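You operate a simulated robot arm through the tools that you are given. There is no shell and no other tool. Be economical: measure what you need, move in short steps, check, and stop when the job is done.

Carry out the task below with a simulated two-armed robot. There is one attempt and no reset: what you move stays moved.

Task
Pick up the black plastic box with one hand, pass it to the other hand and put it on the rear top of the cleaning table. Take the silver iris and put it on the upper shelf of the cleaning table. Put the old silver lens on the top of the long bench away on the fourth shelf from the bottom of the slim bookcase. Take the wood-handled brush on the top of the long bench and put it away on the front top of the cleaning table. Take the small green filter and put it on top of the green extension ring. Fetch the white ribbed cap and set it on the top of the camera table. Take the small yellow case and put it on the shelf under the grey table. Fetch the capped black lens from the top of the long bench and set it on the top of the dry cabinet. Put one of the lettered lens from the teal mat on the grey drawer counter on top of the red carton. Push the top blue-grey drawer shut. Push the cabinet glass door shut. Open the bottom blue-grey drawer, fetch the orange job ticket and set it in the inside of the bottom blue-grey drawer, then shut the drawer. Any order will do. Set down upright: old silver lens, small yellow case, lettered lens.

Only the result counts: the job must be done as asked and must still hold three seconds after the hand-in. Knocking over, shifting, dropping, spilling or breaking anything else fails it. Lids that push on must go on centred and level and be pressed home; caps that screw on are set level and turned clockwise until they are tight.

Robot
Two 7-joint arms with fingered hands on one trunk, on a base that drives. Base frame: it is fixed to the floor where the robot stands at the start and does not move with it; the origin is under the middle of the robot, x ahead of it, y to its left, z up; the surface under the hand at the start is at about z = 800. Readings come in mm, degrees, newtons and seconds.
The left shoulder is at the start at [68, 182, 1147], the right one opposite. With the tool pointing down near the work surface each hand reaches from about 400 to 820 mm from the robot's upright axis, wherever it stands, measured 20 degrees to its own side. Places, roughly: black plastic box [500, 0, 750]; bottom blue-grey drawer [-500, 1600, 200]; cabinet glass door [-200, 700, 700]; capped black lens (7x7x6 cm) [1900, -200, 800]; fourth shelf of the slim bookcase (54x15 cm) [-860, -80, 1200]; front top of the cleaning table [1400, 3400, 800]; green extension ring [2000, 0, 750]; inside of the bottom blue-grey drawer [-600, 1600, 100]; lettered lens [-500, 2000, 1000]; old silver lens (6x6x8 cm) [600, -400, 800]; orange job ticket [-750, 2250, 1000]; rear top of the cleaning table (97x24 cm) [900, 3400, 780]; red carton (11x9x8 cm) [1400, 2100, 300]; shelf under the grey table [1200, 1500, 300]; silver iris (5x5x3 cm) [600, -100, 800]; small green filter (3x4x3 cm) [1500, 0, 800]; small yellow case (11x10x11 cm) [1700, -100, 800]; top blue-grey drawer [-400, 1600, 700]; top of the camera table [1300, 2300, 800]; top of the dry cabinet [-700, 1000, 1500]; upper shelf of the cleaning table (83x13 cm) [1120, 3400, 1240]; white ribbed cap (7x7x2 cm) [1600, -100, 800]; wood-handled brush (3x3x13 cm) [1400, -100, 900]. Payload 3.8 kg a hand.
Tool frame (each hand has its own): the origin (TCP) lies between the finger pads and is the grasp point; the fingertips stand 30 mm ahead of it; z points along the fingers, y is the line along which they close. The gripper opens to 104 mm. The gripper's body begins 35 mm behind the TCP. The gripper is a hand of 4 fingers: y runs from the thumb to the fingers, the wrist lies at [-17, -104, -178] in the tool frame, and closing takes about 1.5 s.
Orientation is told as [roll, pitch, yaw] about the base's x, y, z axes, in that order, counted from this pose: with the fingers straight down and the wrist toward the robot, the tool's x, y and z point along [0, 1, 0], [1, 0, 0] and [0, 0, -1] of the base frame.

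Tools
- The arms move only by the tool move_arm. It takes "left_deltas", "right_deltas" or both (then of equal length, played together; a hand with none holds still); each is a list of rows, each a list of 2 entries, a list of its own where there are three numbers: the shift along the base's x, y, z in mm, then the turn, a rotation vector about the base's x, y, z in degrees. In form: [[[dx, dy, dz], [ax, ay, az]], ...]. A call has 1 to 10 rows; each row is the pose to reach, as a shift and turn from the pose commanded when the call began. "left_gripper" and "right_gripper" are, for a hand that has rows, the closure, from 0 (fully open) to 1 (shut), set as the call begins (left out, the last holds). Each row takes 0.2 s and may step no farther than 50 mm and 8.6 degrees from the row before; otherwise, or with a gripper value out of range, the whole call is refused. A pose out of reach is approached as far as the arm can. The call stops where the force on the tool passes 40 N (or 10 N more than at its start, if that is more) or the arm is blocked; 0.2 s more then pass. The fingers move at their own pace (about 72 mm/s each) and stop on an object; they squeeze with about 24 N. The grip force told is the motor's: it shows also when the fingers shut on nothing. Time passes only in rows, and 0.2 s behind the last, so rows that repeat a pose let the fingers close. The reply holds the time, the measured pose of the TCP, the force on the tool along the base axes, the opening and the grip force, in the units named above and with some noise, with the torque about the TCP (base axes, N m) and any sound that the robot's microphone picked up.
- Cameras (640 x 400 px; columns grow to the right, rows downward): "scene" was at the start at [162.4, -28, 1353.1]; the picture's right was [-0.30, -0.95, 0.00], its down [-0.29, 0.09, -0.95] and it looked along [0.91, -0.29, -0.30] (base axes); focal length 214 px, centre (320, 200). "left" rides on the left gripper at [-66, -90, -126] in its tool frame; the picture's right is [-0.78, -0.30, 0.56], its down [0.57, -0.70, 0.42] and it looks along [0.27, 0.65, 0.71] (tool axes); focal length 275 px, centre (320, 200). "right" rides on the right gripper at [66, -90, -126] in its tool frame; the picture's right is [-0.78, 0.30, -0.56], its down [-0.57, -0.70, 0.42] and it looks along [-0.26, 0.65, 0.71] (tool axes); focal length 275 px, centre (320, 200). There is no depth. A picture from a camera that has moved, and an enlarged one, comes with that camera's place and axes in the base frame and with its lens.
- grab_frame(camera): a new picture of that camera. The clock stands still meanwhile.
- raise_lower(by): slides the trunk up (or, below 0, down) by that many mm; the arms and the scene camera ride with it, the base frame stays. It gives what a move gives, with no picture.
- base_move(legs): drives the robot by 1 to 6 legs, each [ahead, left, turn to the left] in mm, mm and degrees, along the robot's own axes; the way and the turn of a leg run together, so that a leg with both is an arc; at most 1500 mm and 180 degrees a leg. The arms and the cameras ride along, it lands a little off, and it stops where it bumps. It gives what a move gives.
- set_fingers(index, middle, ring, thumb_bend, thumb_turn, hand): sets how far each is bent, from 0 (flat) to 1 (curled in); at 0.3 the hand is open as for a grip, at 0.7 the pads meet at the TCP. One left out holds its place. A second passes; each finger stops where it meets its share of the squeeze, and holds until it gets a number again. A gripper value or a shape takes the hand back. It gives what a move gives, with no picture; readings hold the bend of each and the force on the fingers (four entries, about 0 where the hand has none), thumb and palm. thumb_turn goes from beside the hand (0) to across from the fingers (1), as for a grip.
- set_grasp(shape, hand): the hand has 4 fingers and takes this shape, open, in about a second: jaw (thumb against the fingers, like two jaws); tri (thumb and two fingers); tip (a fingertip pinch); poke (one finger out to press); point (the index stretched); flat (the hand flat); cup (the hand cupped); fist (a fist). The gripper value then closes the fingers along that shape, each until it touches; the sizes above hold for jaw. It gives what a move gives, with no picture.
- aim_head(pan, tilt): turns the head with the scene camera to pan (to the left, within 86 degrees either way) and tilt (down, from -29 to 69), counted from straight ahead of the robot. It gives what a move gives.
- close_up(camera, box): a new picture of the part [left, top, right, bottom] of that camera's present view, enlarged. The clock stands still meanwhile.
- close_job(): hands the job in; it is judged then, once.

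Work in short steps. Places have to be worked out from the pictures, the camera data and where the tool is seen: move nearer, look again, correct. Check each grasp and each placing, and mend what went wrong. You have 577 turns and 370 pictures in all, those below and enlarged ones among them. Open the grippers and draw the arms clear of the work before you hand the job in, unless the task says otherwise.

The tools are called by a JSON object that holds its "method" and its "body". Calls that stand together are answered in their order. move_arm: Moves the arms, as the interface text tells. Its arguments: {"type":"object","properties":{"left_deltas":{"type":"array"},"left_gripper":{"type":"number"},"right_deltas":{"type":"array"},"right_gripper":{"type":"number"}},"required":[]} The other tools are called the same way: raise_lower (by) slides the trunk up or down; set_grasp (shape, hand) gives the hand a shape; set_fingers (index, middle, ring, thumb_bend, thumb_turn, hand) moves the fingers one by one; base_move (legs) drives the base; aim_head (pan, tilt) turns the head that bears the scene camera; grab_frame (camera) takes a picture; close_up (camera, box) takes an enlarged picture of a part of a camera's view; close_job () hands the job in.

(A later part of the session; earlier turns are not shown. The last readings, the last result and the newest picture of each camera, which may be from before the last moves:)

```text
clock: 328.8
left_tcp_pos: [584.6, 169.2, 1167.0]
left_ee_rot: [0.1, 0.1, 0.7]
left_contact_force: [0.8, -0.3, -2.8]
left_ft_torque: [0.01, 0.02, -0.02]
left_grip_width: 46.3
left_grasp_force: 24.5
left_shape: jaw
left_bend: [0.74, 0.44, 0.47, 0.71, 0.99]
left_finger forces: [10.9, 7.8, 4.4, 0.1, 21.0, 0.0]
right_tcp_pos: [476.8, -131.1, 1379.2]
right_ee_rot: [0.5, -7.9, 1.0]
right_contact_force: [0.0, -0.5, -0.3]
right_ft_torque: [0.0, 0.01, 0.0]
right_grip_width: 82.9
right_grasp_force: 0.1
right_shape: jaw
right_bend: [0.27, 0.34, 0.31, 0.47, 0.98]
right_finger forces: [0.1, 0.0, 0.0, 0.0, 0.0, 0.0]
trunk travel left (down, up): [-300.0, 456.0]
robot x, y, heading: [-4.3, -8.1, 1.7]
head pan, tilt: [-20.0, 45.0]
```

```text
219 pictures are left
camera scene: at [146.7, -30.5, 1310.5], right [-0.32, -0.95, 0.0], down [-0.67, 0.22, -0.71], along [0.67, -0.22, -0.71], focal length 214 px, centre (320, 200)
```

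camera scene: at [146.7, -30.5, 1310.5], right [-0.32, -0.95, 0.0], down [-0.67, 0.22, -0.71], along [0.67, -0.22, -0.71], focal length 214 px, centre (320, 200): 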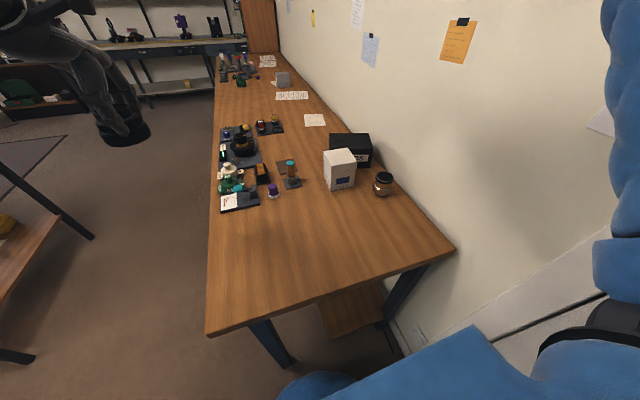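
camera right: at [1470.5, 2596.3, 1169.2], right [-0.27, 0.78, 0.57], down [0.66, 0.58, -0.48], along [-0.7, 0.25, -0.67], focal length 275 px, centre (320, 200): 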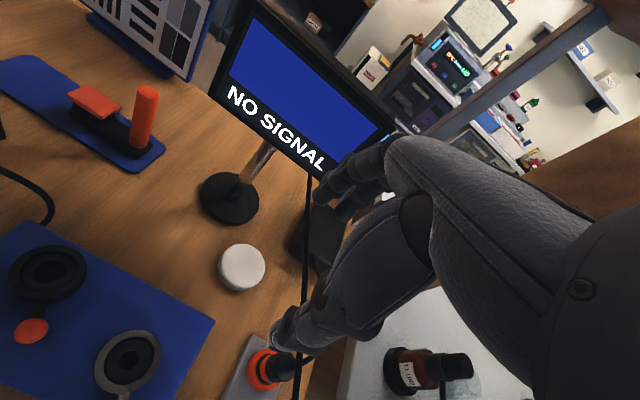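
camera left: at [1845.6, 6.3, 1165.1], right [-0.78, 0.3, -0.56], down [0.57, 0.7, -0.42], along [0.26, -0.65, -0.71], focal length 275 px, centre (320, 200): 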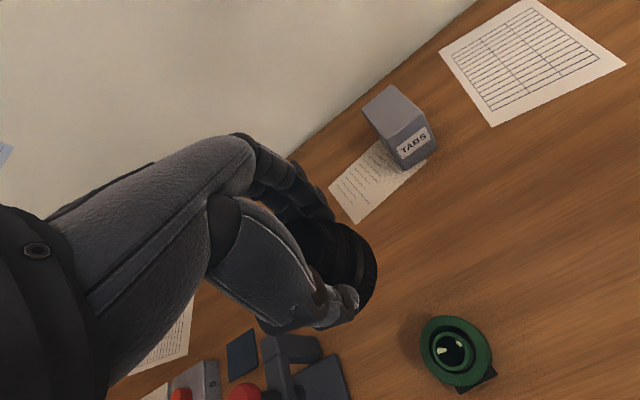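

The lens is at about (598,−398), close to the wall. I turn the robot ~30° right so the arm can reach straight at it, and lower the trunk 120 for reach.

{"method": "base_move", "body": {"legs": [[10, 40, -31]]}}

{"method": "raise_lower", "body": {"by": -100}}

{"method": "aim_head", "body": {"pan": -5, "tilt": 45}}

{"method": "grab_frame", "body": {"camera": "scene"}}

```text
clock: 330.7
left_tcp_pos: [609.4, -130.0, 1166.3]
left_ee_rot: [0.1, 0.1, -31.1]
left_contact_force: [-0.4, -0.1, -2.8]
left_ft_torque: [-0.04, -0.02, 0.0]
left_grip_width: 46.1
left_grasp_force: 24.0
left_shape: jaw
left_bend: [0.74, 0.44, 0.47, 0.71, 0.99]
left_finger forces: [10.9, 7.4, 4.4, 0.0, 20.6, 0.0]
right_tcp_pos: [359.4, -329.4, 1378.7]
right_ee_rot: [0.4, -7.9, -30.6]
right_contact_force: [-0.7, -0.3, 0.5]
right_ft_torque: [-0.01, 0.03, 0.01]
right_grip_width: 83.0
right_grasp_force: 0.1
right_shape: jaw
right_bend: [0.27, 0.34, 0.31, 0.47, 0.98]
right_finger forces: [0.1, 0.0, 0.0, 0.0, 0.0, 0.0]
trunk travel left (down, up): [-300.0, 456.0]
robot x, y, heading: [16.9, 32.3, -30.1]
head pan, tilt: [-20.0, 45.0]
```

```text
clock: 332.1
left_tcp_pos: [603.4, -112.2, 1072.8]
left_ee_rot: [-0.8, -0.7, -31.0]
left_contact_force: [0.1, -0.7, -2.7]
left_ft_torque: [-0.01, 0.03, -0.02]
left_grip_width: 46.1
left_grasp_force: 23.7
left_shape: jaw
left_bend: [0.74, 0.44, 0.47, 0.71, 0.99]
left_finger forces: [10.7, 7.5, 4.4, 0.1, 20.6, 0.1]
right_tcp_pos: [352.8, -305.1, 1289.8]
right_ee_rot: [-0.3, -8.9, -30.4]
right_contact_force: [0.1, -0.8, -0.4]
right_ft_torque: [-0.05, 0.0, -0.02]
right_grip_width: 82.8
right_grasp_force: 0.1
right_shape: jaw
right_bend: [0.27, 0.34, 0.31, 0.47, 0.98]
right_finger forces: [0.0, 0.0, 0.0, 0.1, 0.0, 0.0]
trunk travel left (down, up): [-200.0, 556.0]
robot x, y, heading: [13.1, 32.4, -30.2]
head pan, tilt: [-20.0, 45.0]
```

```text
clock: 332.8
left_tcp_pos: [604.1, -113.1, 1071.2]
left_ee_rot: [-0.8, -0.8, -30.9]
left_contact_force: [0.2, -0.2, -2.7]
left_ft_torque: [0.0, 0.01, 0.0]
left_grip_width: 46.2
left_grasp_force: 24.1
left_shape: jaw
left_bend: [0.74, 0.44, 0.47, 0.71, 0.99]
left_finger forces: [10.7, 7.4, 4.5, 0.0, 20.7, 0.0]
right_tcp_pos: [354.5, -306.7, 1289.0]
right_ee_rot: [-0.5, -8.9, -30.4]
right_contact_force: [-0.5, -0.1, -0.6]
right_ft_torque: [-0.04, -0.02, 0.0]
right_grip_width: 82.9
right_grasp_force: 0.1
right_shape: jaw
right_bend: [0.27, 0.34, 0.31, 0.47, 0.98]
right_finger forces: [0.1, 0.1, 0.0, 0.0, 0.0, 0.0]
trunk travel left (down, up): [-200.0, 556.0]
robot x, y, heading: [18.0, 30.1, -30.0]
head pan, tilt: [-5.0, 45.0]
```

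```text
218 pictures are left
camera scene: at [179.7, -57.8, 1210.2], right [-0.58, -0.82, 0.01], down [-0.57, 0.4, -0.72], along [0.58, -0.42, -0.7], focal length 214 px, centre (320, 200)
```

scene: 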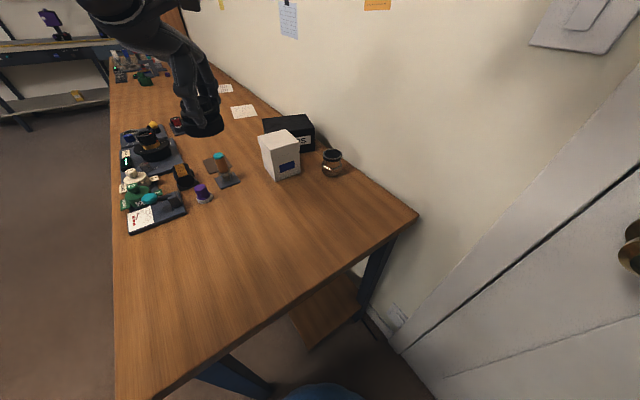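

The body leaned slightly when lowering—something may be touching on the right. I look to the right side.

{"method": "aim_head", "body": {"pan": -70, "tilt": 30}}

{"method": "grab_frame", "body": {"camera": "scene"}}

```text
clock: 334.2
left_tcp_pos: [605.0, -111.7, 1072.6]
left_ee_rot: [-0.8, -0.7, -31.0]
left_contact_force: [-1.2, 0.2, -3.0]
left_ft_torque: [0.01, -0.01, 0.0]
left_grip_width: 46.2
left_grasp_force: 24.1
left_shape: jaw
left_bend: [0.74, 0.44, 0.47, 0.71, 0.99]
left_finger forces: [10.6, 7.4, 4.6, 0.1, 20.7, 0.2]
right_tcp_pos: [354.2, -305.9, 1289.0]
right_ee_rot: [-0.5, -9.0, -30.4]
right_contact_force: [0.7, -1.2, 0.0]
right_ft_torque: [0.0, -0.02, -0.02]
right_grip_width: 83.0
right_grasp_force: 0.1
right_shape: jaw
right_bend: [0.27, 0.34, 0.31, 0.47, 0.98]
right_finger forces: [0.0, 0.1, 0.0, 0.1, 0.0, 0.1]
trunk travel left (down, up): [-200.0, 556.0]
robot x, y, heading: [14.2, 27.2, -30.3]
head pan, tilt: [-70.0, 30.0]
```

```text
217 pictures are left
camera scene: at [97.2, -99.4, 1233.3], right [-0.98, 0.18, -0.01], down [0.09, 0.48, -0.87], along [-0.15, -0.86, -0.49], focal length 214 px, centre (320, 200)
```

scene: 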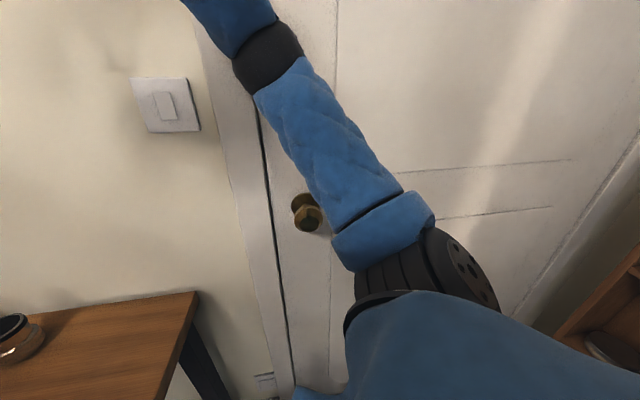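

The right upper arm may be pressing on the door knob. I raise the trunk back 100 and reposition a little to the left.

{"method": "raise_lower", "body": {"by": 100}}

{"method": "base_move", "body": {"legs": [[0, 60, 0]]}}

{"method": "move_arm", "body": {"right_deltas": [[[20, 5, -30], [0, 0, 0]], [[50, 5, -60], [-2, 4, 0]], [[85, 0, -90], [-4, 8, 0]], [[115, -15, -125], [-4, 8, 0]], [[145, -30, -160], [-4, 8, 0]]], "right_gripper": 0}}

{"method": "grab_frame", "body": {"camera": "scene"}}

```text
clock: 335.5
left_tcp_pos: [608.9, -131.3, 1166.2]
left_ee_rot: [0.2, 0.0, -31.1]
left_contact_force: [-1.2, 0.2, -3.3]
left_ft_torque: [-0.02, 0.03, -0.01]
left_grip_width: 45.8
left_grasp_force: 24.0
left_shape: jaw
left_bend: [0.74, 0.44, 0.47, 0.71, 0.99]
left_finger forces: [10.7, 7.3, 4.5, 0.1, 20.6, 0.0]
right_tcp_pos: [358.9, -331.0, 1377.9]
right_ee_rot: [0.5, -7.9, -30.9]
right_contact_force: [0.4, -1.2, -1.1]
right_ft_torque: [0.0, 0.02, 0.0]
right_grip_width: 83.1
right_grasp_force: 0.2
right_shape: jaw
right_bend: [0.27, 0.34, 0.31, 0.47, 0.98]
right_finger forces: [0.1, 0.1, 0.0, 0.0, 0.1, 0.1]
trunk travel left (down, up): [-300.0, 456.0]
robot x, y, heading: [16.8, 31.0, -30.3]
head pan, tilt: [-70.0, 30.0]
```

```text
clock: 336.5
left_tcp_pos: [640.4, -76.8, 1165.1]
left_ee_rot: [-0.2, 0.1, -31.0]
left_contact_force: [0.2, 0.5, -1.8]
left_ft_torque: [-0.02, 0.03, 0.01]
left_grip_width: 46.0
left_grasp_force: 23.9
left_shape: jaw
left_bend: [0.74, 0.44, 0.47, 0.71, 0.99]
left_finger forces: [10.6, 7.1, 4.5, 0.0, 20.6, 0.0]
right_tcp_pos: [390.0, -275.3, 1379.8]
right_ee_rot: [0.3, -8.0, -30.6]
right_contact_force: [0.1, -0.2, 0.0]
right_ft_torque: [-0.04, 0.02, -0.02]
right_grip_width: 83.1
right_grasp_force: 0.1
right_shape: jaw
right_bend: [0.27, 0.34, 0.31, 0.47, 0.98]
right_finger forces: [0.1, 0.1, 0.0, 0.0, 0.1, 0.0]
trunk travel left (down, up): [-300.0, 456.0]
robot x, y, heading: [43.9, 76.0, -30.0]
head pan, tilt: [-70.0, 30.0]
```

```text
clock: 337.7
left_tcp_pos: [639.6, -79.0, 1166.0]
left_ee_rot: [-0.1, 0.1, -31.0]
left_contact_force: [0.2, -0.6, -2.3]
left_ft_torque: [-0.03, 0.04, 0.02]
left_grip_width: 46.0
left_grasp_force: 23.7
left_shape: jaw
left_bend: [0.74, 0.44, 0.47, 0.71, 0.99]
left_finger forces: [10.5, 7.2, 4.5, 0.0, 20.6, 0.0]
right_tcp_pos: [535.6, -306.5, 1219.4]
right_ee_rot: [-7.1, -3.0, -30.0]
right_contact_force: [0.0, 0.7, -0.4]
right_ft_torque: [-0.04, 0.01, 0.01]
right_grip_width: 103.9
right_grasp_force: 0.1
right_shape: jaw
right_bend: [0.3, 0.3, 0.3, 0.3, 0.97]
right_finger forces: [0.0, 0.0, 0.0, 0.0, 0.0, 0.0]
trunk travel left (down, up): [-300.0, 456.0]
robot x, y, heading: [43.7, 80.0, -30.3]
head pan, tilt: [-70.0, 30.0]
```

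```text
216 pictures are left
camera scene: at [94.0, -45.6, 1333.0], right [-0.98, 0.18, 0.0], down [0.09, 0.49, -0.87], along [-0.15, -0.85, -0.5], focal length 214 px, centre (320, 200)
```

scene: 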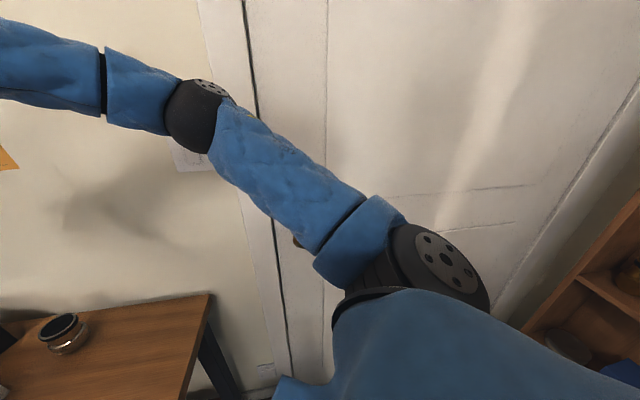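

Level again. I level the hand and move it above the silver lens.

{"method": "move_arm", "body": {"right_deltas": [[[10, -15, -40], [3.8, -0.5, 0]], [[20, -30, -80], [7.6, -1, 0]], [[32, -48, -120], [7.6, -1, 0]], [[44, -66, -160], [7.6, -1, 0]], [[54, -80, -200], [7.6, -1, 0]], [[60, -88, -235], [7.6, -1, 0]]]}}

{"method": "grab_frame", "body": {"camera": "right"}}

{"method": "grab_frame", "body": {"camera": "scene"}}

```text
clock: 339.1
left_tcp_pos: [638.8, -78.2, 1166.0]
left_ee_rot: [0.0, 0.1, -31.0]
left_contact_force: [0.8, 0.3, -2.5]
left_ft_torque: [-0.01, 0.05, 0.01]
left_grip_width: 46.0
left_grasp_force: 24.4
left_shape: jaw
left_bend: [0.74, 0.44, 0.47, 0.71, 0.99]
left_finger forces: [10.4, 7.2, 4.5, 0.1, 20.9, 0.0]
right_tcp_pos: [593.5, -396.2, 984.0]
right_ee_rot: [0.1, -0.1, -30.0]
right_contact_force: [-0.6, 0.1, 0.4]
right_ft_torque: [0.03, -0.01, 0.0]
right_grip_width: 103.5
right_grasp_force: 0.0
right_shape: jaw
right_bend: [0.3, 0.3, 0.3, 0.3, 0.97]
right_finger forces: [0.0, 0.0, 0.0, 0.0, 0.1, 0.1]
trunk travel left (down, up): [-300.0, 456.0]
robot x, y, heading: [43.5, 80.9, -30.1]
head pan, tilt: [-70.0, 30.0]
```

```text
215 pictures are left
camera right: at [550.8, -293.5, 1107.6], right [-0.13, -0.82, 0.56], down [-0.89, -0.14, -0.43], along [0.43, -0.56, -0.71], focal length 275 px, centre (320, 200)
```

right: 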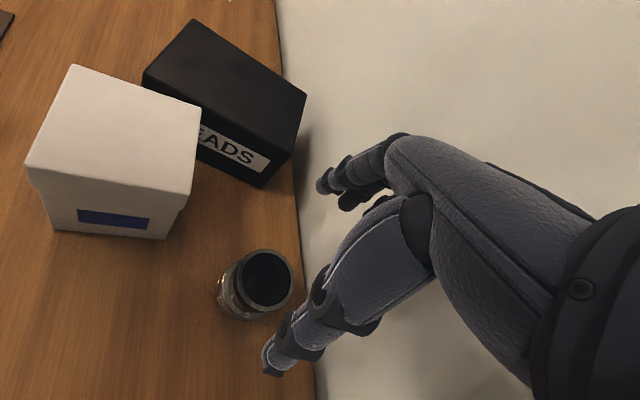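

```text
214 pictures are left
camera scene: at [93.4, -45.5, 1333.0], right [-0.98, 0.18, 0.0], down [0.09, 0.49, -0.87], along [-0.15, -0.85, -0.5], focal length 214 px, centre (320, 200)
```

scene: 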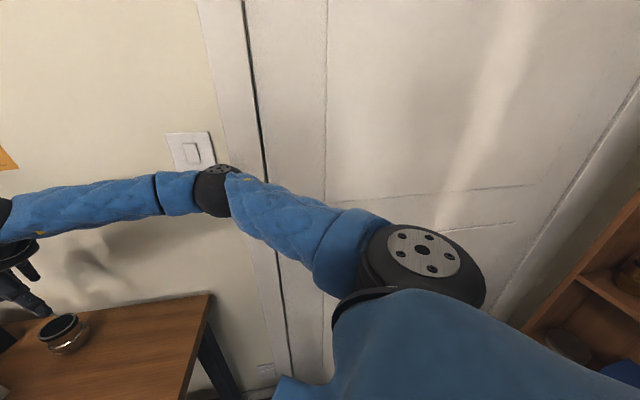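

The lens axis is at (600,−404). I descend to z≈857 and close.

{"method": "move_arm", "body": {"right_deltas": [[[3, -4, -40], [0, 0, 0]], [[6, -8, -80], [0, 0, 0]], [[6, -8, -127], [0, 0, 0]]]}}

{"method": "grab_frame", "body": {"camera": "right"}}

```text
clock: 339.9
left_tcp_pos: [638.8, -78.4, 1166.7]
left_ee_rot: [-0.1, 0.1, -31.0]
left_contact_force: [-0.3, 0.8, -1.9]
left_ft_torque: [0.01, -0.01, 0.0]
left_grip_width: 46.0
left_grasp_force: 23.9
left_shape: jaw
left_bend: [0.74, 0.44, 0.47, 0.71, 0.99]
left_finger forces: [10.5, 7.2, 4.6, 0.0, 20.8, 0.0]
right_tcp_pos: [601.6, -406.0, 857.2]
right_ee_rot: [0.1, -0.1, -30.2]
right_contact_force: [0.5, 0.0, 0.0]
right_ft_torque: [0.01, -0.01, 0.02]
right_grip_width: 103.6
right_grasp_force: 0.0
right_shape: jaw
right_bend: [0.3, 0.3, 0.3, 0.3, 0.97]
right_finger forces: [0.1, 0.0, 0.0, 0.1, 0.0, 0.0]
trunk travel left (down, up): [-300.0, 456.0]
robot x, y, heading: [43.7, 81.4, -30.3]
head pan, tilt: [-70.0, 30.0]
```

```text
213 pictures are left
camera right: at [558.9, -304.1, 982.5], right [-0.13, -0.82, 0.56], down [-0.89, -0.14, -0.42], along [0.43, -0.56, -0.71], focal length 275 px, centre (320, 200)
```

right: 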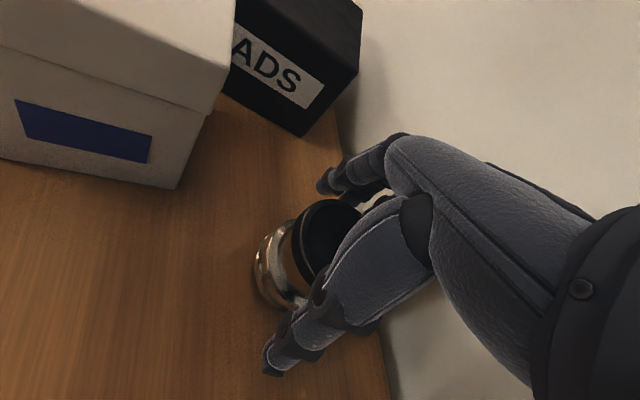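

{"method": "move_arm", "body": {"right_deltas": [[[0, 0, 0], [0, 0, 0]], [[0, 0, 0], [0, 0, 0]], [[0, 0, 0], [0, 0, 0]], [[0, 0, 0], [0, 0, 0]], [[0, 0, 0], [0, 0, 0]], [[0, 0, 0], [0, 0, 0]]], "right_gripper": 0.9}}

{"method": "move_arm", "body": {"right_deltas": [[[0, 0, 15], [0, 0, 0]], [[0, 0, 50], [0, 0, 0]], [[-15, 15, 90], [0, 0, 0]], [[-35, 35, 130], [0, 0, 0]], [[-55, 60, 165], [0, 0, 0]], [[-75, 85, 200], [0, 0, 0]]]}}

{"method": "grab_frame", "body": {"camera": "right"}}

```text
clock: 341.3
left_tcp_pos: [638.0, -77.8, 1167.3]
left_ee_rot: [0.0, 0.1, -31.0]
left_contact_force: [0.3, -0.3, -2.4]
left_ft_torque: [-0.04, -0.02, 0.0]
left_grip_width: 45.8
left_grasp_force: 24.7
left_shape: jaw
left_bend: [0.74, 0.44, 0.47, 0.71, 0.99]
left_finger forces: [10.5, 7.3, 4.6, 0.0, 20.8, 0.1]
right_tcp_pos: [601.5, -405.1, 858.8]
right_ee_rot: [0.1, -0.1, -30.1]
right_contact_force: [-1.8, 1.7, 2.0]
right_ft_torque: [0.08, 0.1, 0.0]
right_grip_width: 49.7
right_grasp_force: 23.8
right_shape: jaw
right_bend: [0.74, 0.45, 0.48, 0.69, 1.0]
right_finger forces: [10.6, 6.4, 0.0, 0.1, 18.9, 0.1]
trunk travel left (down, up): [-300.0, 456.0]
robot x, y, heading: [43.8, 82.7, -30.3]
head pan, tilt: [-70.0, 30.0]
```

```text
clock: 342.7
left_tcp_pos: [636.8, -77.4, 1167.8]
left_ee_rot: [-0.1, 0.0, -31.0]
left_contact_force: [0.2, 0.6, -3.2]
left_ft_torque: [-0.03, 0.06, 0.0]
left_grip_width: 46.0
left_grasp_force: 23.5
left_shape: jaw
left_bend: [0.74, 0.44, 0.47, 0.71, 0.99]
left_finger forces: [10.4, 7.1, 4.6, 0.1, 21.0, 0.0]
right_tcp_pos: [526.8, -319.9, 1058.1]
right_ee_rot: [-0.1, 0.1, -30.1]
right_contact_force: [0.8, 0.1, -3.2]
right_ft_torque: [-0.01, 0.0, 0.0]
right_grip_width: 44.8
right_grasp_force: 23.7
right_shape: jaw
right_bend: [0.74, 0.47, 0.48, 0.72, 1.0]
right_finger forces: [11.9, 6.8, 0.0, 0.0, 18.0, 0.0]
trunk travel left (down, up): [-300.0, 456.0]
robot x, y, heading: [46.2, 79.9, -30.4]
head pan, tilt: [-70.0, 30.0]
```

```text
212 pictures are left
camera right: at [484.4, -217.7, 1182.1], right [-0.13, -0.82, 0.56], down [-0.89, -0.14, -0.42], along [0.43, -0.56, -0.71], focal length 275 px, centre (320, 200)
```

right: 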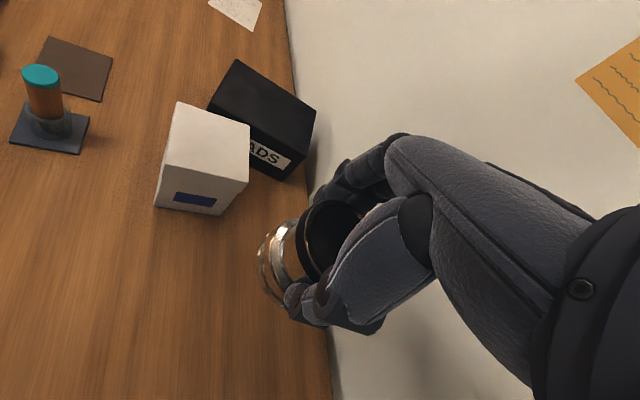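

Both lenses held. I turn left part-way and check the cabinet door clearance before swinging round to the bookcase.

{"method": "base_move", "body": {"legs": [[0, 0, 60]]}}

{"method": "aim_head", "body": {"pan": 70, "tilt": 30}}

{"method": "grab_frame", "body": {"camera": "scene"}}

```text
clock: 345.7
left_tcp_pos: [482.6, 510.6, 1166.2]
left_ee_rot: [-0.1, 0.2, 28.4]
left_contact_force: [0.2, 0.0, -3.0]
left_ft_torque: [-0.05, 0.0, -0.01]
left_grip_width: 45.5
left_grasp_force: 24.4
left_shape: jaw
left_bend: [0.74, 0.44, 0.47, 0.71, 0.99]
left_finger forces: [10.7, 7.1, 4.5, 0.1, 20.0, 0.0]
right_tcp_pos: [635.4, 292.6, 1056.5]
right_ee_rot: [0.0, 0.0, 29.3]
right_contact_force: [-0.2, 0.3, -3.1]
right_ft_torque: [-0.01, 0.03, 0.02]
right_grip_width: 44.8
right_grasp_force: 24.1
right_shape: jaw
right_bend: [0.74, 0.47, 0.48, 0.72, 1.0]
right_finger forces: [11.7, 6.6, 0.0, 0.1, 17.9, 0.1]
trunk travel left (down, up): [-300.0, 456.0]
robot x, y, heading: [45.2, 77.9, 29.4]
head pan, tilt: [-70.0, 30.0]
```

```text
clock: 347.9
left_tcp_pos: [484.2, 511.7, 1166.5]
left_ee_rot: [0.0, 0.2, 28.3]
left_contact_force: [0.8, -0.8, -2.1]
left_ft_torque: [-0.02, 0.0, 0.0]
left_grip_width: 45.6
left_grasp_force: 24.3
left_shape: jaw
left_bend: [0.74, 0.44, 0.47, 0.71, 0.99]
left_finger forces: [10.7, 7.0, 4.5, 0.0, 20.0, 0.0]
right_tcp_pos: [636.1, 292.3, 1056.4]
right_ee_rot: [0.0, -0.1, 29.2]
right_contact_force: [0.3, -0.9, -3.5]
right_ft_torque: [0.03, 0.01, -0.01]
right_grip_width: 44.6
right_grasp_force: 24.1
right_shape: jaw
right_bend: [0.74, 0.47, 0.48, 0.72, 1.0]
right_finger forces: [11.7, 6.6, 0.1, 0.1, 17.8, 0.0]
trunk travel left (down, up): [-300.0, 456.0]
robot x, y, heading: [43.5, 80.5, 29.1]
head pan, tilt: [70.0, 30.0]
```

```text
211 pictures are left
camera scene: at [95.4, 205.6, 1333.1], right [0.99, 0.16, 0.0], down [0.08, -0.49, -0.87], along [-0.14, 0.85, -0.5], focal length 214 px, centre (320, 200)
```

scene: 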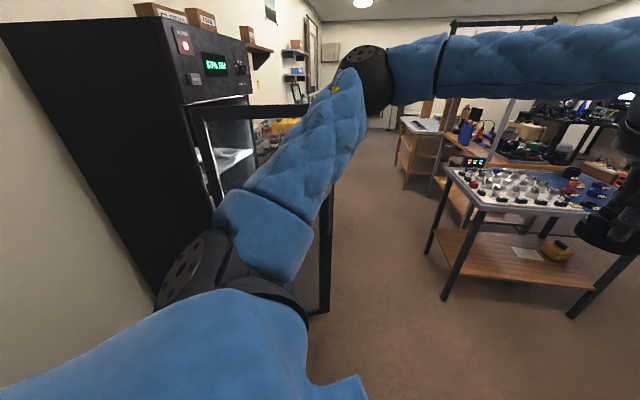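

Door's outer edge is around (0,1000), clear of the swing. I turn on to face the bookcase.

{"method": "base_move", "body": {"legs": [[0, 0, 75], [0, 0, 76]]}}

{"method": "aim_head", "body": {"pan": 0, "tilt": 25}}

{"method": "grab_frame", "body": {"camera": "scene"}}

```text
clock: 354.8
left_tcp_pos: [-551.8, -65.7, 1167.7]
left_ee_rot: [0.0, 0.1, 177.7]
left_contact_force: [-0.4, -0.4, -2.8]
left_ft_torque: [0.02, 0.0, -0.02]
left_grip_width: 45.1
left_grasp_force: 24.0
left_shape: jaw
left_bend: [0.74, 0.44, 0.47, 0.72, 0.99]
left_finger forces: [10.9, 7.0, 4.2, 0.1, 18.3, 0.0]
right_tcp_pos: [-570.7, 200.1, 1057.0]
right_ee_rot: [0.0, 0.0, 178.5]
right_contact_force: [0.0, -0.4, -3.6]
right_ft_torque: [-0.01, -0.01, 0.0]
right_grip_width: 44.3
right_grasp_force: 23.4
right_shape: jaw
right_bend: [0.74, 0.47, 0.48, 0.72, 1.0]
right_finger forces: [11.6, 6.4, 0.0, 0.0, 16.6, 0.1]
trunk travel left (down, up): [-300.0, 456.0]
robot x, y, heading: [48.2, 77.6, 178.6]
head pan, tilt: [70.0, 30.0]
```

```text
clock: 356.2
left_tcp_pos: [-551.6, -65.0, 1166.6]
left_ee_rot: [-0.1, 0.0, 177.6]
left_contact_force: [0.2, -0.8, -1.6]
left_ft_torque: [0.05, 0.02, 0.01]
left_grip_width: 45.0
left_grasp_force: 24.8
left_shape: jaw
left_bend: [0.74, 0.44, 0.47, 0.72, 0.99]
left_finger forces: [11.0, 7.0, 4.2, 0.0, 18.4, 0.0]
right_tcp_pos: [-571.5, 199.9, 1056.4]
right_ee_rot: [0.0, 0.0, 178.4]
right_contact_force: [-0.4, 1.1, -3.6]
right_ft_torque: [-0.01, -0.01, 0.0]
right_grip_width: 43.9
right_grasp_force: 23.6
right_shape: jaw
right_bend: [0.74, 0.47, 0.48, 0.72, 1.0]
right_finger forces: [11.6, 6.3, 0.0, 0.0, 16.6, 0.1]
trunk travel left (down, up): [-300.0, 456.0]
robot x, y, heading: [42.4, 81.2, 178.5]
head pan, tilt: [0.0, 25.0]
```

```text
210 pictures are left
camera scene: at [-119.5, 84.7, 1341.0], right [0.03, 1.0, 0.0], down [0.42, -0.01, -0.91], along [-0.91, 0.02, -0.42], focal length 214 px, centre (320, 200)
```

scene: 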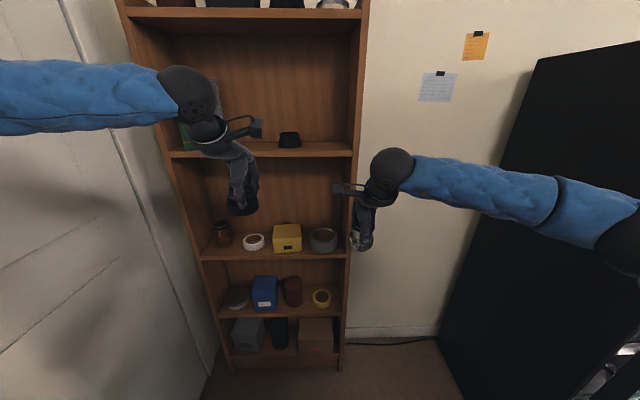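

Levels counted: 150, 470, 809, 1187 → the fourth shelf is at z≈1187, free at y≈95. I raise the trunk 200 and pull the left hand back out of the way.

{"method": "raise_lower", "body": {"by": 200}}

{"method": "move_arm", "body": {"left_deltas": [[[45, 0, 0], [0, 0, 0]], [[90, 0, 0], [0, 0, 0]], [[130, 0, 0], [0, 0, 0]], [[165, 0, 0], [0, 0, 0]]]}}

{"method": "aim_head", "body": {"pan": 60, "tilt": 25}}

{"method": "grab_frame", "body": {"camera": "scene"}}

```text
clock: 358.4
left_tcp_pos: [-536.9, -67.3, 1388.6]
left_ee_rot: [-0.1, -2.2, 177.9]
left_contact_force: [0.2, -0.4, -2.3]
left_ft_torque: [0.03, 0.0, 0.04]
left_grip_width: 44.7
left_grasp_force: 24.3
left_shape: jaw
left_bend: [0.74, 0.44, 0.47, 0.72, 0.99]
left_finger forces: [10.9, 6.8, 4.3, 0.1, 18.7, 0.1]
right_tcp_pos: [-572.1, 201.0, 1255.4]
right_ee_rot: [0.1, 0.1, 178.5]
right_contact_force: [-0.8, 0.0, -2.8]
right_ft_torque: [-0.03, -0.01, 0.0]
right_grip_width: 44.0
right_grasp_force: 24.5
right_shape: jaw
right_bend: [0.74, 0.47, 0.48, 0.72, 1.0]
right_finger forces: [11.5, 6.4, 0.0, 0.0, 16.8, 0.0]
trunk travel left (down, up): [-500.0, 256.0]
robot x, y, heading: [48.1, 81.8, 178.4]
head pan, tilt: [0.0, 25.0]
```

```text
clock: 359.4
left_tcp_pos: [-368.3, -65.2, 1389.8]
left_ee_rot: [-0.2, -2.3, 177.9]
left_contact_force: [0.3, 0.6, -1.1]
left_ft_torque: [-0.02, 0.01, 0.03]
left_grip_width: 44.7
left_grasp_force: 24.4
left_shape: jaw
left_bend: [0.74, 0.45, 0.47, 0.72, 0.99]
left_finger forces: [10.6, 6.7, 4.4, 0.1, 19.1, 0.1]
right_tcp_pos: [-569.0, 200.4, 1258.1]
right_ee_rot: [0.0, -0.1, 178.5]
right_contact_force: [-0.2, 0.6, -4.0]
right_ft_torque: [-0.01, 0.02, 0.02]
right_grip_width: 44.0
right_grasp_force: 23.3
right_shape: jaw
right_bend: [0.74, 0.47, 0.48, 0.72, 1.0]
right_finger forces: [11.5, 6.3, 0.0, 0.0, 17.0, 0.1]
trunk travel left (down, up): [-500.0, 256.0]
robot x, y, heading: [42.5, 84.5, 178.4]
head pan, tilt: [0.0, 25.0]
```

```text
clock: 360.7
left_tcp_pos: [-371.0, -66.0, 1389.0]
left_ee_rot: [-0.1, -2.2, 177.8]
left_contact_force: [0.1, -0.8, -2.9]
left_ft_torque: [0.06, 0.0, -0.03]
left_grip_width: 44.6
left_grasp_force: 23.8
left_shape: jaw
left_bend: [0.74, 0.45, 0.47, 0.72, 0.99]
left_finger forces: [10.7, 6.7, 4.4, 0.0, 19.0, 0.0]
right_tcp_pos: [-571.3, 199.8, 1255.7]
right_ee_rot: [-0.1, 0.0, 178.4]
right_contact_force: [-0.8, -0.2, -3.9]
right_ft_torque: [-0.04, 0.01, 0.02]
right_grip_width: 44.1
right_grasp_force: 24.3
right_shape: jaw
right_bend: [0.74, 0.47, 0.48, 0.72, 1.0]
right_finger forces: [11.5, 6.2, 0.0, 0.0, 17.0, 0.0]
trunk travel left (down, up): [-500.0, 256.0]
robot x, y, heading: [42.7, 78.5, 178.5]
head pan, tilt: [60.0, 25.0]
```

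```text
209 pictures are left
camera scene: at [-24.7, 2.5, 1542.9], right [-0.85, 0.52, 0.0], down [0.22, 0.36, -0.91], along [-0.47, -0.77, -0.42], focal length 214 px, centre (320, 200)
```

scene: 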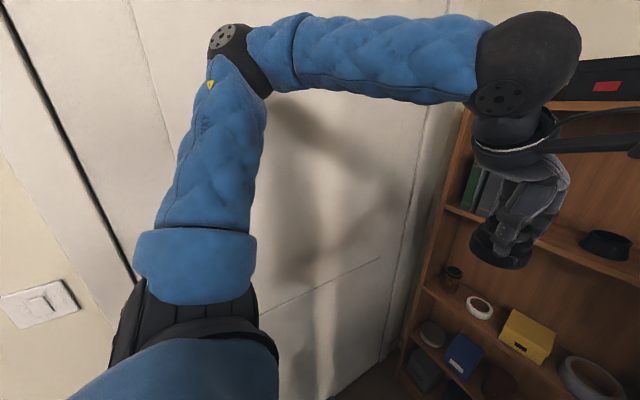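

I move the right hand to y≈100 at z≈1272, then drive ahead in two steps.

{"method": "move_arm", "body": {"right_deltas": [[[0, -35, 10], [0, 0, 0]], [[0, -70, 16], [0, 0, 0]], [[0, -102, 18], [0, 0, 0]]]}}

{"method": "base_move", "body": {"legs": [[150, 0, 1.5]]}}

{"method": "aim_head", "body": {"pan": -5, "tilt": 35}}

{"method": "grab_frame", "body": {"camera": "scene"}}

{"method": "grab_frame", "body": {"camera": "right"}}

```text
clock: 361.5
left_tcp_pos: [-369.4, -67.2, 1389.5]
left_ee_rot: [-0.2, -2.1, 177.8]
left_contact_force: [0.9, -0.5, -2.6]
left_ft_torque: [0.03, -0.04, -0.01]
left_grip_width: 44.8
left_grasp_force: 23.8
left_shape: jaw
left_bend: [0.74, 0.45, 0.47, 0.72, 0.99]
left_finger forces: [10.5, 6.7, 4.5, 0.0, 19.1, 0.1]
right_tcp_pos: [-570.7, 96.4, 1276.3]
right_ee_rot: [-0.1, 0.0, 178.5]
right_contact_force: [-1.5, -0.5, -2.5]
right_ft_torque: [-0.01, -0.04, 0.03]
right_grip_width: 44.3
right_grasp_force: 23.9
right_shape: jaw
right_bend: [0.74, 0.47, 0.48, 0.72, 1.0]
right_finger forces: [11.4, 6.3, 0.0, 0.0, 16.8, 0.0]
trunk travel left (down, up): [-500.0, 256.0]
robot x, y, heading: [42.1, 80.6, 178.4]
head pan, tilt: [60.0, 25.0]
```

```text
clock: 362.8
left_tcp_pos: [-515.5, -75.2, 1389.1]
left_ee_rot: [0.0, -2.2, 179.3]
left_contact_force: [-0.3, -0.1, -2.4]
left_ft_torque: [0.04, 0.01, 0.0]
left_grip_width: 45.1
left_grasp_force: 24.1
left_shape: jaw
left_bend: [0.74, 0.45, 0.47, 0.72, 0.99]
left_finger forces: [10.6, 6.7, 4.4, 0.1, 18.9, 0.0]
right_tcp_pos: [-722.2, 85.0, 1275.6]
right_ee_rot: [0.1, 0.0, -180.1]
right_contact_force: [0.5, 0.2, -3.5]
right_ft_torque: [-0.03, -0.01, -0.01]
right_grip_width: 44.4
right_grasp_force: 24.3
right_shape: jaw
right_bend: [0.74, 0.47, 0.48, 0.72, 1.0]
right_finger forces: [11.5, 6.4, 0.0, 0.0, 17.2, 0.0]
trunk travel left (down, up): [-500.0, 256.0]
robot x, y, heading: [-103.7, 78.8, 179.9]
head pan, tilt: [60.0, 25.0]
```

```text
clock: 364.2
left_tcp_pos: [-514.3, -74.3, 1389.9]
left_ee_rot: [0.0, -2.3, 179.4]
left_contact_force: [-0.5, -0.1, -1.9]
left_ft_torque: [0.03, -0.02, -0.01]
left_grip_width: 44.7
left_grasp_force: 23.9
left_shape: jaw
left_bend: [0.74, 0.45, 0.47, 0.72, 0.99]
left_finger forces: [10.6, 6.8, 4.5, 0.0, 19.0, 0.0]
right_tcp_pos: [-721.0, 84.6, 1275.6]
right_ee_rot: [0.0, 0.0, -179.9]
right_contact_force: [-0.1, -0.8, -2.9]
right_ft_torque: [-0.01, 0.01, 0.03]
right_grip_width: 44.3
right_grasp_force: 24.0
right_shape: jaw
right_bend: [0.74, 0.47, 0.48, 0.72, 1.0]
right_finger forces: [11.5, 6.4, 0.0, 0.1, 17.1, 0.1]
trunk travel left (down, up): [-500.0, 256.0]
robot x, y, heading: [-103.2, 84.7, 179.9]
head pan, tilt: [-5.0, 35.0]
```

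```text
208 pictures are left
camera scene: at [-212.8, 90.1, 1527.2], right [0.09, 1.0, 0.0], down [0.57, -0.05, -0.82], along [-0.82, 0.07, -0.57], focal length 214 px, centre (320, 200)
```

scene: 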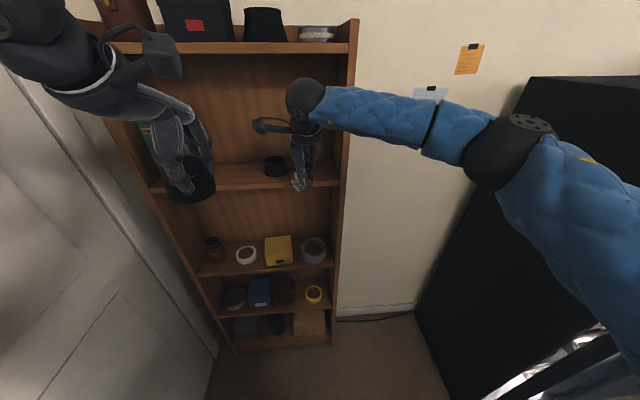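

```text
207 pictures are left
camera right: at [-628.8, 18.4, 1400.3], right [-0.3, 0.78, 0.56], down [0.7, 0.57, -0.42], along [-0.65, 0.27, -0.71], focal length 275 px, centre (320, 200)
```

right: 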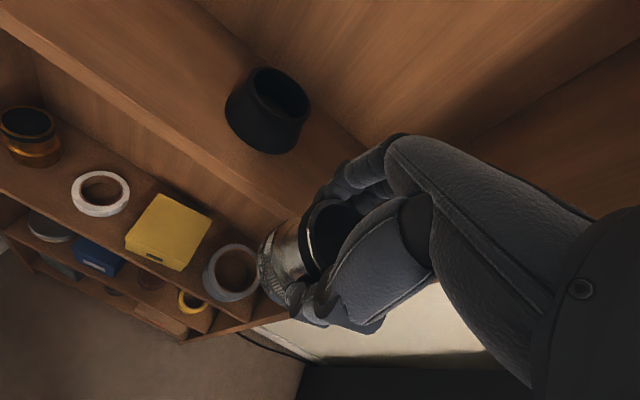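

The black hood is at y≈11 (edge ≈50), so I shift the lens to y≈103 and drive ahead 128 mm.

{"method": "move_arm", "body": {"right_deltas": [[[0, 10, 0], [0, 0, 0]], [[0, 19, 0], [0, 0, 0]]]}}

{"method": "base_move", "body": {"legs": [[80, 0, 0]]}}

{"method": "grab_frame", "body": {"camera": "right"}}

{"method": "grab_frame", "body": {"camera": "scene"}}

```text
clock: 364.8
left_tcp_pos: [-515.2, -73.9, 1390.0]
left_ee_rot: [0.0, -2.1, 179.3]
left_contact_force: [0.5, -0.1, -3.2]
left_ft_torque: [0.0, -0.01, 0.01]
left_grip_width: 44.8
left_grasp_force: 24.2
left_shape: jaw
left_bend: [0.74, 0.45, 0.47, 0.72, 0.99]
left_finger forces: [10.6, 6.6, 4.4, 0.1, 19.0, 0.0]
right_tcp_pos: [-720.3, 104.2, 1275.1]
right_ee_rot: [-0.1, 0.1, -180.1]
right_contact_force: [-1.0, 0.5, -3.6]
right_ft_torque: [-0.03, -0.01, -0.01]
right_grip_width: 44.0
right_grasp_force: 23.9
right_shape: jaw
right_bend: [0.74, 0.47, 0.48, 0.72, 1.0]
right_finger forces: [11.5, 6.4, 0.1, 0.1, 17.1, 0.0]
trunk travel left (down, up): [-500.0, 256.0]
robot x, y, heading: [-106.1, 82.4, 179.9]
head pan, tilt: [-5.0, 35.0]
```

```text
clock: 365.9
left_tcp_pos: [-595.1, -73.8, 1389.2]
left_ee_rot: [-0.2, -2.1, 179.2]
left_contact_force: [-0.5, 0.0, -2.2]
left_ft_torque: [0.02, -0.04, 0.02]
left_grip_width: 44.5
left_grasp_force: 24.5
left_shape: jaw
left_bend: [0.74, 0.45, 0.47, 0.72, 0.99]
left_finger forces: [10.6, 6.7, 4.4, 0.1, 19.0, 0.0]
right_tcp_pos: [-800.2, 103.1, 1274.9]
right_ee_rot: [0.1, 0.1, -180.0]
right_contact_force: [-0.9, -0.5, -4.0]
right_ft_torque: [-0.03, -0.03, 0.02]
right_grip_width: 44.0
right_grasp_force: 24.8
right_shape: jaw
right_bend: [0.74, 0.47, 0.48, 0.72, 1.0]
right_finger forces: [11.5, 6.5, 0.0, 0.1, 17.3, 0.0]
trunk travel left (down, up): [-500.0, 256.0]
robot x, y, heading: [-184.5, 84.0, 180.1]
head pan, tilt: [-5.0, 35.0]
```

```text
206 pictures are left
camera right: at [-709.2, 37.1, 1399.7], right [-0.3, 0.78, 0.56], down [0.7, 0.57, -0.42], along [-0.65, 0.26, -0.71], focal length 275 px, centre (320, 200)
```

right: 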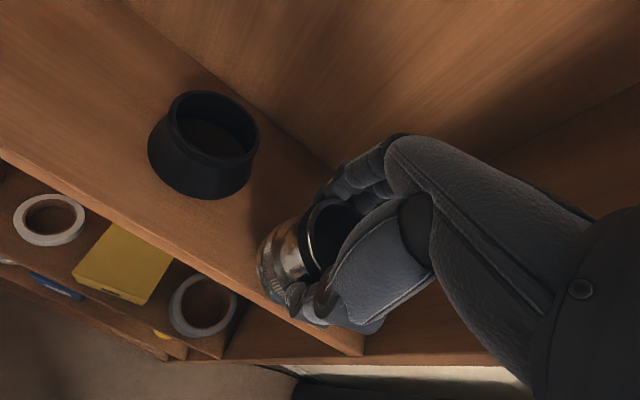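

```text
205 pictures are left
camera scene: at [-293.6, 90.2, 1527.0], right [0.09, 1.0, 0.0], down [0.57, -0.05, -0.82], along [-0.81, 0.07, -0.58], focal length 214 px, centre (320, 200)
```

scene: 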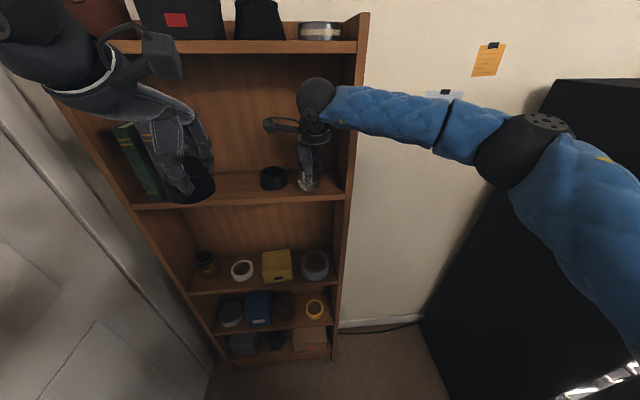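

{"method": "base_move", "body": {"legs": [[48, 0, 0]]}}

{"method": "move_arm", "body": {"right_deltas": [[[0, 0, -8], [0, 0, 0]], [[0, 0, -15], [0, 0, 0]], [[0, 0, -20], [0, 0, 0]], [[0, 0, -25], [0, 0, 0]]]}}

{"method": "grab_frame", "body": {"camera": "right"}}

```text
clock: 366.8
left_tcp_pos: [-642.0, -74.5, 1389.8]
left_ee_rot: [0.0, -2.2, 179.4]
left_contact_force: [-0.1, 0.5, -2.2]
left_ft_torque: [0.04, -0.04, -0.01]
left_grip_width: 44.7
left_grasp_force: 23.5
left_shape: jaw
left_bend: [0.74, 0.45, 0.47, 0.72, 0.99]
left_finger forces: [10.5, 6.6, 4.3, 0.0, 19.1, 0.0]
right_tcp_pos: [-848.2, 102.4, 1276.0]
right_ee_rot: [0.0, 0.0, -179.9]
right_contact_force: [-0.3, -0.3, -3.0]
right_ft_torque: [-0.02, -0.03, 0.0]
right_grip_width: 44.5
right_grasp_force: 23.6
right_shape: jaw
right_bend: [0.74, 0.47, 0.48, 0.72, 1.0]
right_finger forces: [11.6, 6.3, 0.0, 0.1, 17.3, 0.0]
trunk travel left (down, up): [-500.0, 256.0]
robot x, y, heading: [-231.9, 84.0, 180.1]
head pan, tilt: [-5.0, 35.0]
```

```text
clock: 367.8
left_tcp_pos: [-638.1, -74.8, 1391.4]
left_ee_rot: [-0.1, -2.4, 179.4]
left_contact_force: [-0.3, 0.2, -1.6]
left_ft_torque: [0.04, 0.02, -0.01]
left_grip_width: 44.9
left_grasp_force: 24.2
left_shape: jaw
left_bend: [0.74, 0.45, 0.47, 0.72, 0.99]
left_finger forces: [10.4, 6.6, 4.4, 0.1, 19.0, 0.0]
right_tcp_pos: [-844.5, 101.7, 1261.6]
right_ee_rot: [0.5, -1.1, -179.8]
right_contact_force: [-1.9, -1.0, 39.4]
right_ft_torque: [0.08, 0.39, -0.04]
right_grip_width: 46.5
right_grasp_force: 24.0
right_shape: jaw
right_bend: [0.74, 0.44, 0.48, 0.73, 1.0]
right_finger forces: [14.5, 20.1, 0.0, 0.1, 28.9, 0.1]
trunk travel left (down, up): [-500.0, 256.0]
robot x, y, heading: [-232.4, 83.4, 179.9]
head pan, tilt: [-5.0, 35.0]
```

```text
204 pictures are left
camera right: at [-751.2, 36.2, 1384.4], right [-0.29, 0.78, 0.56], down [0.69, 0.57, -0.44], along [-0.66, 0.26, -0.7], focal length 275 px, centre (320, 200)
```

right: 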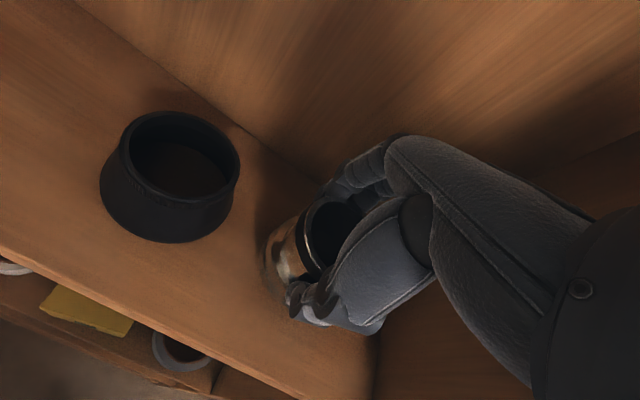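

Firm contact. I relieve 6 mm, open to a moderate width, then rise a bit and back out with the base.

{"method": "move_arm", "body": {"right_deltas": [[[0, 0, 4], [0, 0.5, 0]], [[0, 0, 6], [0, 1, 0]], [[0, 0, 6], [0, 1, 0]]]}}

{"method": "move_arm", "body": {"right_deltas": [[[0, 0, 0], [0, 0, 0]], [[0, 0, 0], [0, 0, 0]], [[0, 0, 0], [0, 0, 0]], [[0, 0, 0], [0, 0, 0]]], "right_gripper": 0.15}}

{"method": "grab_frame", "body": {"camera": "right"}}

```text
clock: 368.6
left_tcp_pos: [-639.7, -75.5, 1390.8]
left_ee_rot: [-0.2, -2.3, 179.3]
left_contact_force: [-0.4, -0.4, -1.8]
left_ft_torque: [0.03, 0.02, -0.03]
left_grip_width: 44.9
left_grasp_force: 23.3
left_shape: jaw
left_bend: [0.74, 0.45, 0.47, 0.72, 0.99]
left_finger forces: [10.5, 6.6, 4.4, 0.0, 19.1, 0.0]
right_tcp_pos: [-843.9, 101.3, 1262.0]
right_ee_rot: [0.1, -1.4, -179.9]
right_contact_force: [-0.8, -3.3, 26.9]
right_ft_torque: [0.07, 0.08, 0.01]
right_grip_width: 46.8
right_grasp_force: 23.7
right_shape: jaw
right_bend: [0.74, 0.44, 0.48, 0.73, 1.0]
right_finger forces: [14.0, 14.9, 0.1, 0.1, 27.3, 0.1]
trunk travel left (down, up): [-500.0, 256.0]
robot x, y, heading: [-229.4, 82.9, 180.2]
head pan, tilt: [-5.0, 35.0]
```

```text
clock: 369.6
left_tcp_pos: [-642.6, -74.9, 1389.5]
left_ee_rot: [-0.1, -2.1, 179.3]
left_contact_force: [0.3, -1.0, -2.9]
left_ft_torque: [0.0, -0.03, 0.01]
left_grip_width: 44.9
left_grasp_force: 23.9
left_shape: jaw
left_bend: [0.74, 0.45, 0.47, 0.72, 0.99]
left_finger forces: [10.6, 6.8, 4.5, 0.0, 19.2, 0.1]
right_tcp_pos: [-847.8, 103.3, 1255.6]
right_ee_rot: [-0.1, -0.9, -180.0]
right_contact_force: [0.1, -0.4, -0.8]
right_ft_torque: [-0.02, -0.01, 0.02]
right_grip_width: 88.2
right_grasp_force: 0.1
right_shape: jaw
right_bend: [0.28, 0.33, 0.31, 0.41, 0.98]
right_finger forces: [0.0, 0.1, 0.0, 0.0, 0.0, 0.0]
trunk travel left (down, up): [-500.0, 256.0]
robot x, y, heading: [-231.5, 84.9, 180.1]
head pan, tilt: [-5.0, 35.0]
```

```text
203 pictures are left
camera right: at [-754.3, 37.5, 1378.7], right [-0.29, 0.78, 0.56], down [0.69, 0.57, -0.44], along [-0.66, 0.27, -0.7], focal length 275 px, centre (320, 200)
```

right: 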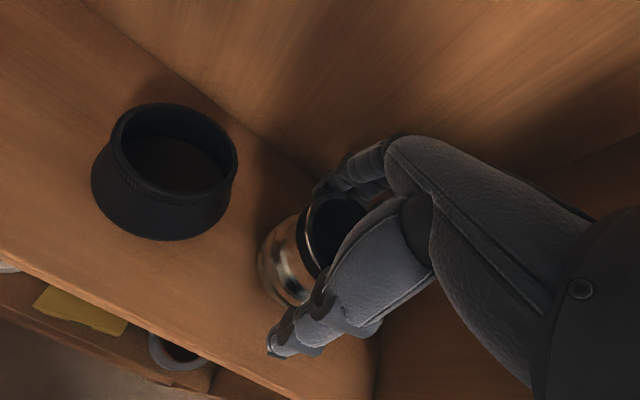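

Lens stands upright. I open fully, shift slightly outward and rise 52 mm to clear its top without touching the shelf above, then back out.

{"method": "move_arm", "body": {"right_deltas": [[[0, 0, 0], [0, 0, 0]], [[5, 0, 0], [0, 0, 0]], [[10, 0, 15], [0, 0, 0]], [[13, 0, 32], [0, 0, 0]], [[14, 0, 52], [0, 0, 0]]], "right_gripper": 0}}

{"method": "grab_frame", "body": {"camera": "right"}}

{"method": "close_up", "body": {"camera": "scene", "box": [230, 0, 430, 220]}}

```text
clock: 370.8
left_tcp_pos: [-641.1, -74.8, 1390.1]
left_ee_rot: [-0.1, -2.2, 179.3]
left_contact_force: [-0.4, 0.3, -2.5]
left_ft_torque: [0.03, 0.0, -0.01]
left_grip_width: 44.7
left_grasp_force: 24.2
left_shape: jaw
left_bend: [0.74, 0.45, 0.47, 0.72, 0.99]
left_finger forces: [10.5, 6.7, 4.4, 0.0, 19.2, 0.0]
right_tcp_pos: [-832.9, 102.2, 1309.3]
right_ee_rot: [-0.2, -1.0, -180.0]
right_contact_force: [1.1, -0.5, 0.6]
right_ft_torque: [0.0, -0.04, -0.03]
right_grip_width: 103.6
right_grasp_force: 0.0
right_shape: jaw
right_bend: [0.3, 0.3, 0.3, 0.3, 0.97]
right_finger forces: [0.0, 0.0, 0.1, 0.0, 0.1, 0.0]
trunk travel left (down, up): [-500.0, 256.0]
robot x, y, heading: [-232.4, 80.5, 180.3]
head pan, tilt: [-5.0, 35.0]
```

```text
202 pictures are left
camera right: at [-737.7, 36.9, 1432.4], right [-0.29, 0.77, 0.56], down [0.69, 0.57, -0.44], along [-0.66, 0.26, -0.7], focal length 275 px, centre (320, 200)
```

right: 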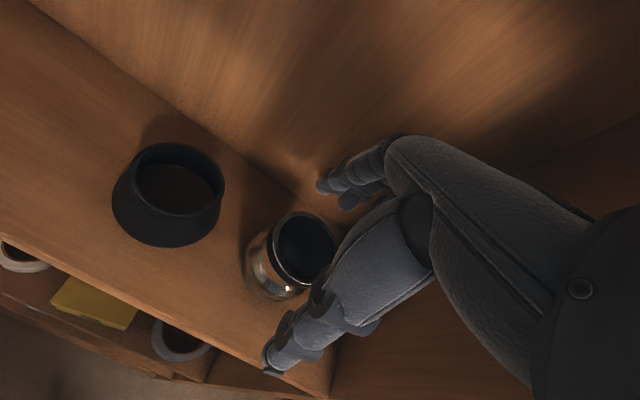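

```text
1.82 times, centred on (330, 110) of scene
camera zoom: at [-339.4, 90.0, 1527.2], right [0.09, 1.0, 0.0], down [0.57, -0.05, -0.82], along [-0.82, 0.07, -0.57], focal length 390 px, centre (302, 364)
```

zoom: 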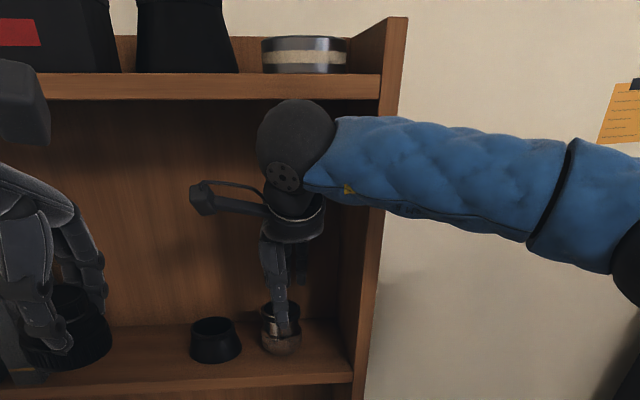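

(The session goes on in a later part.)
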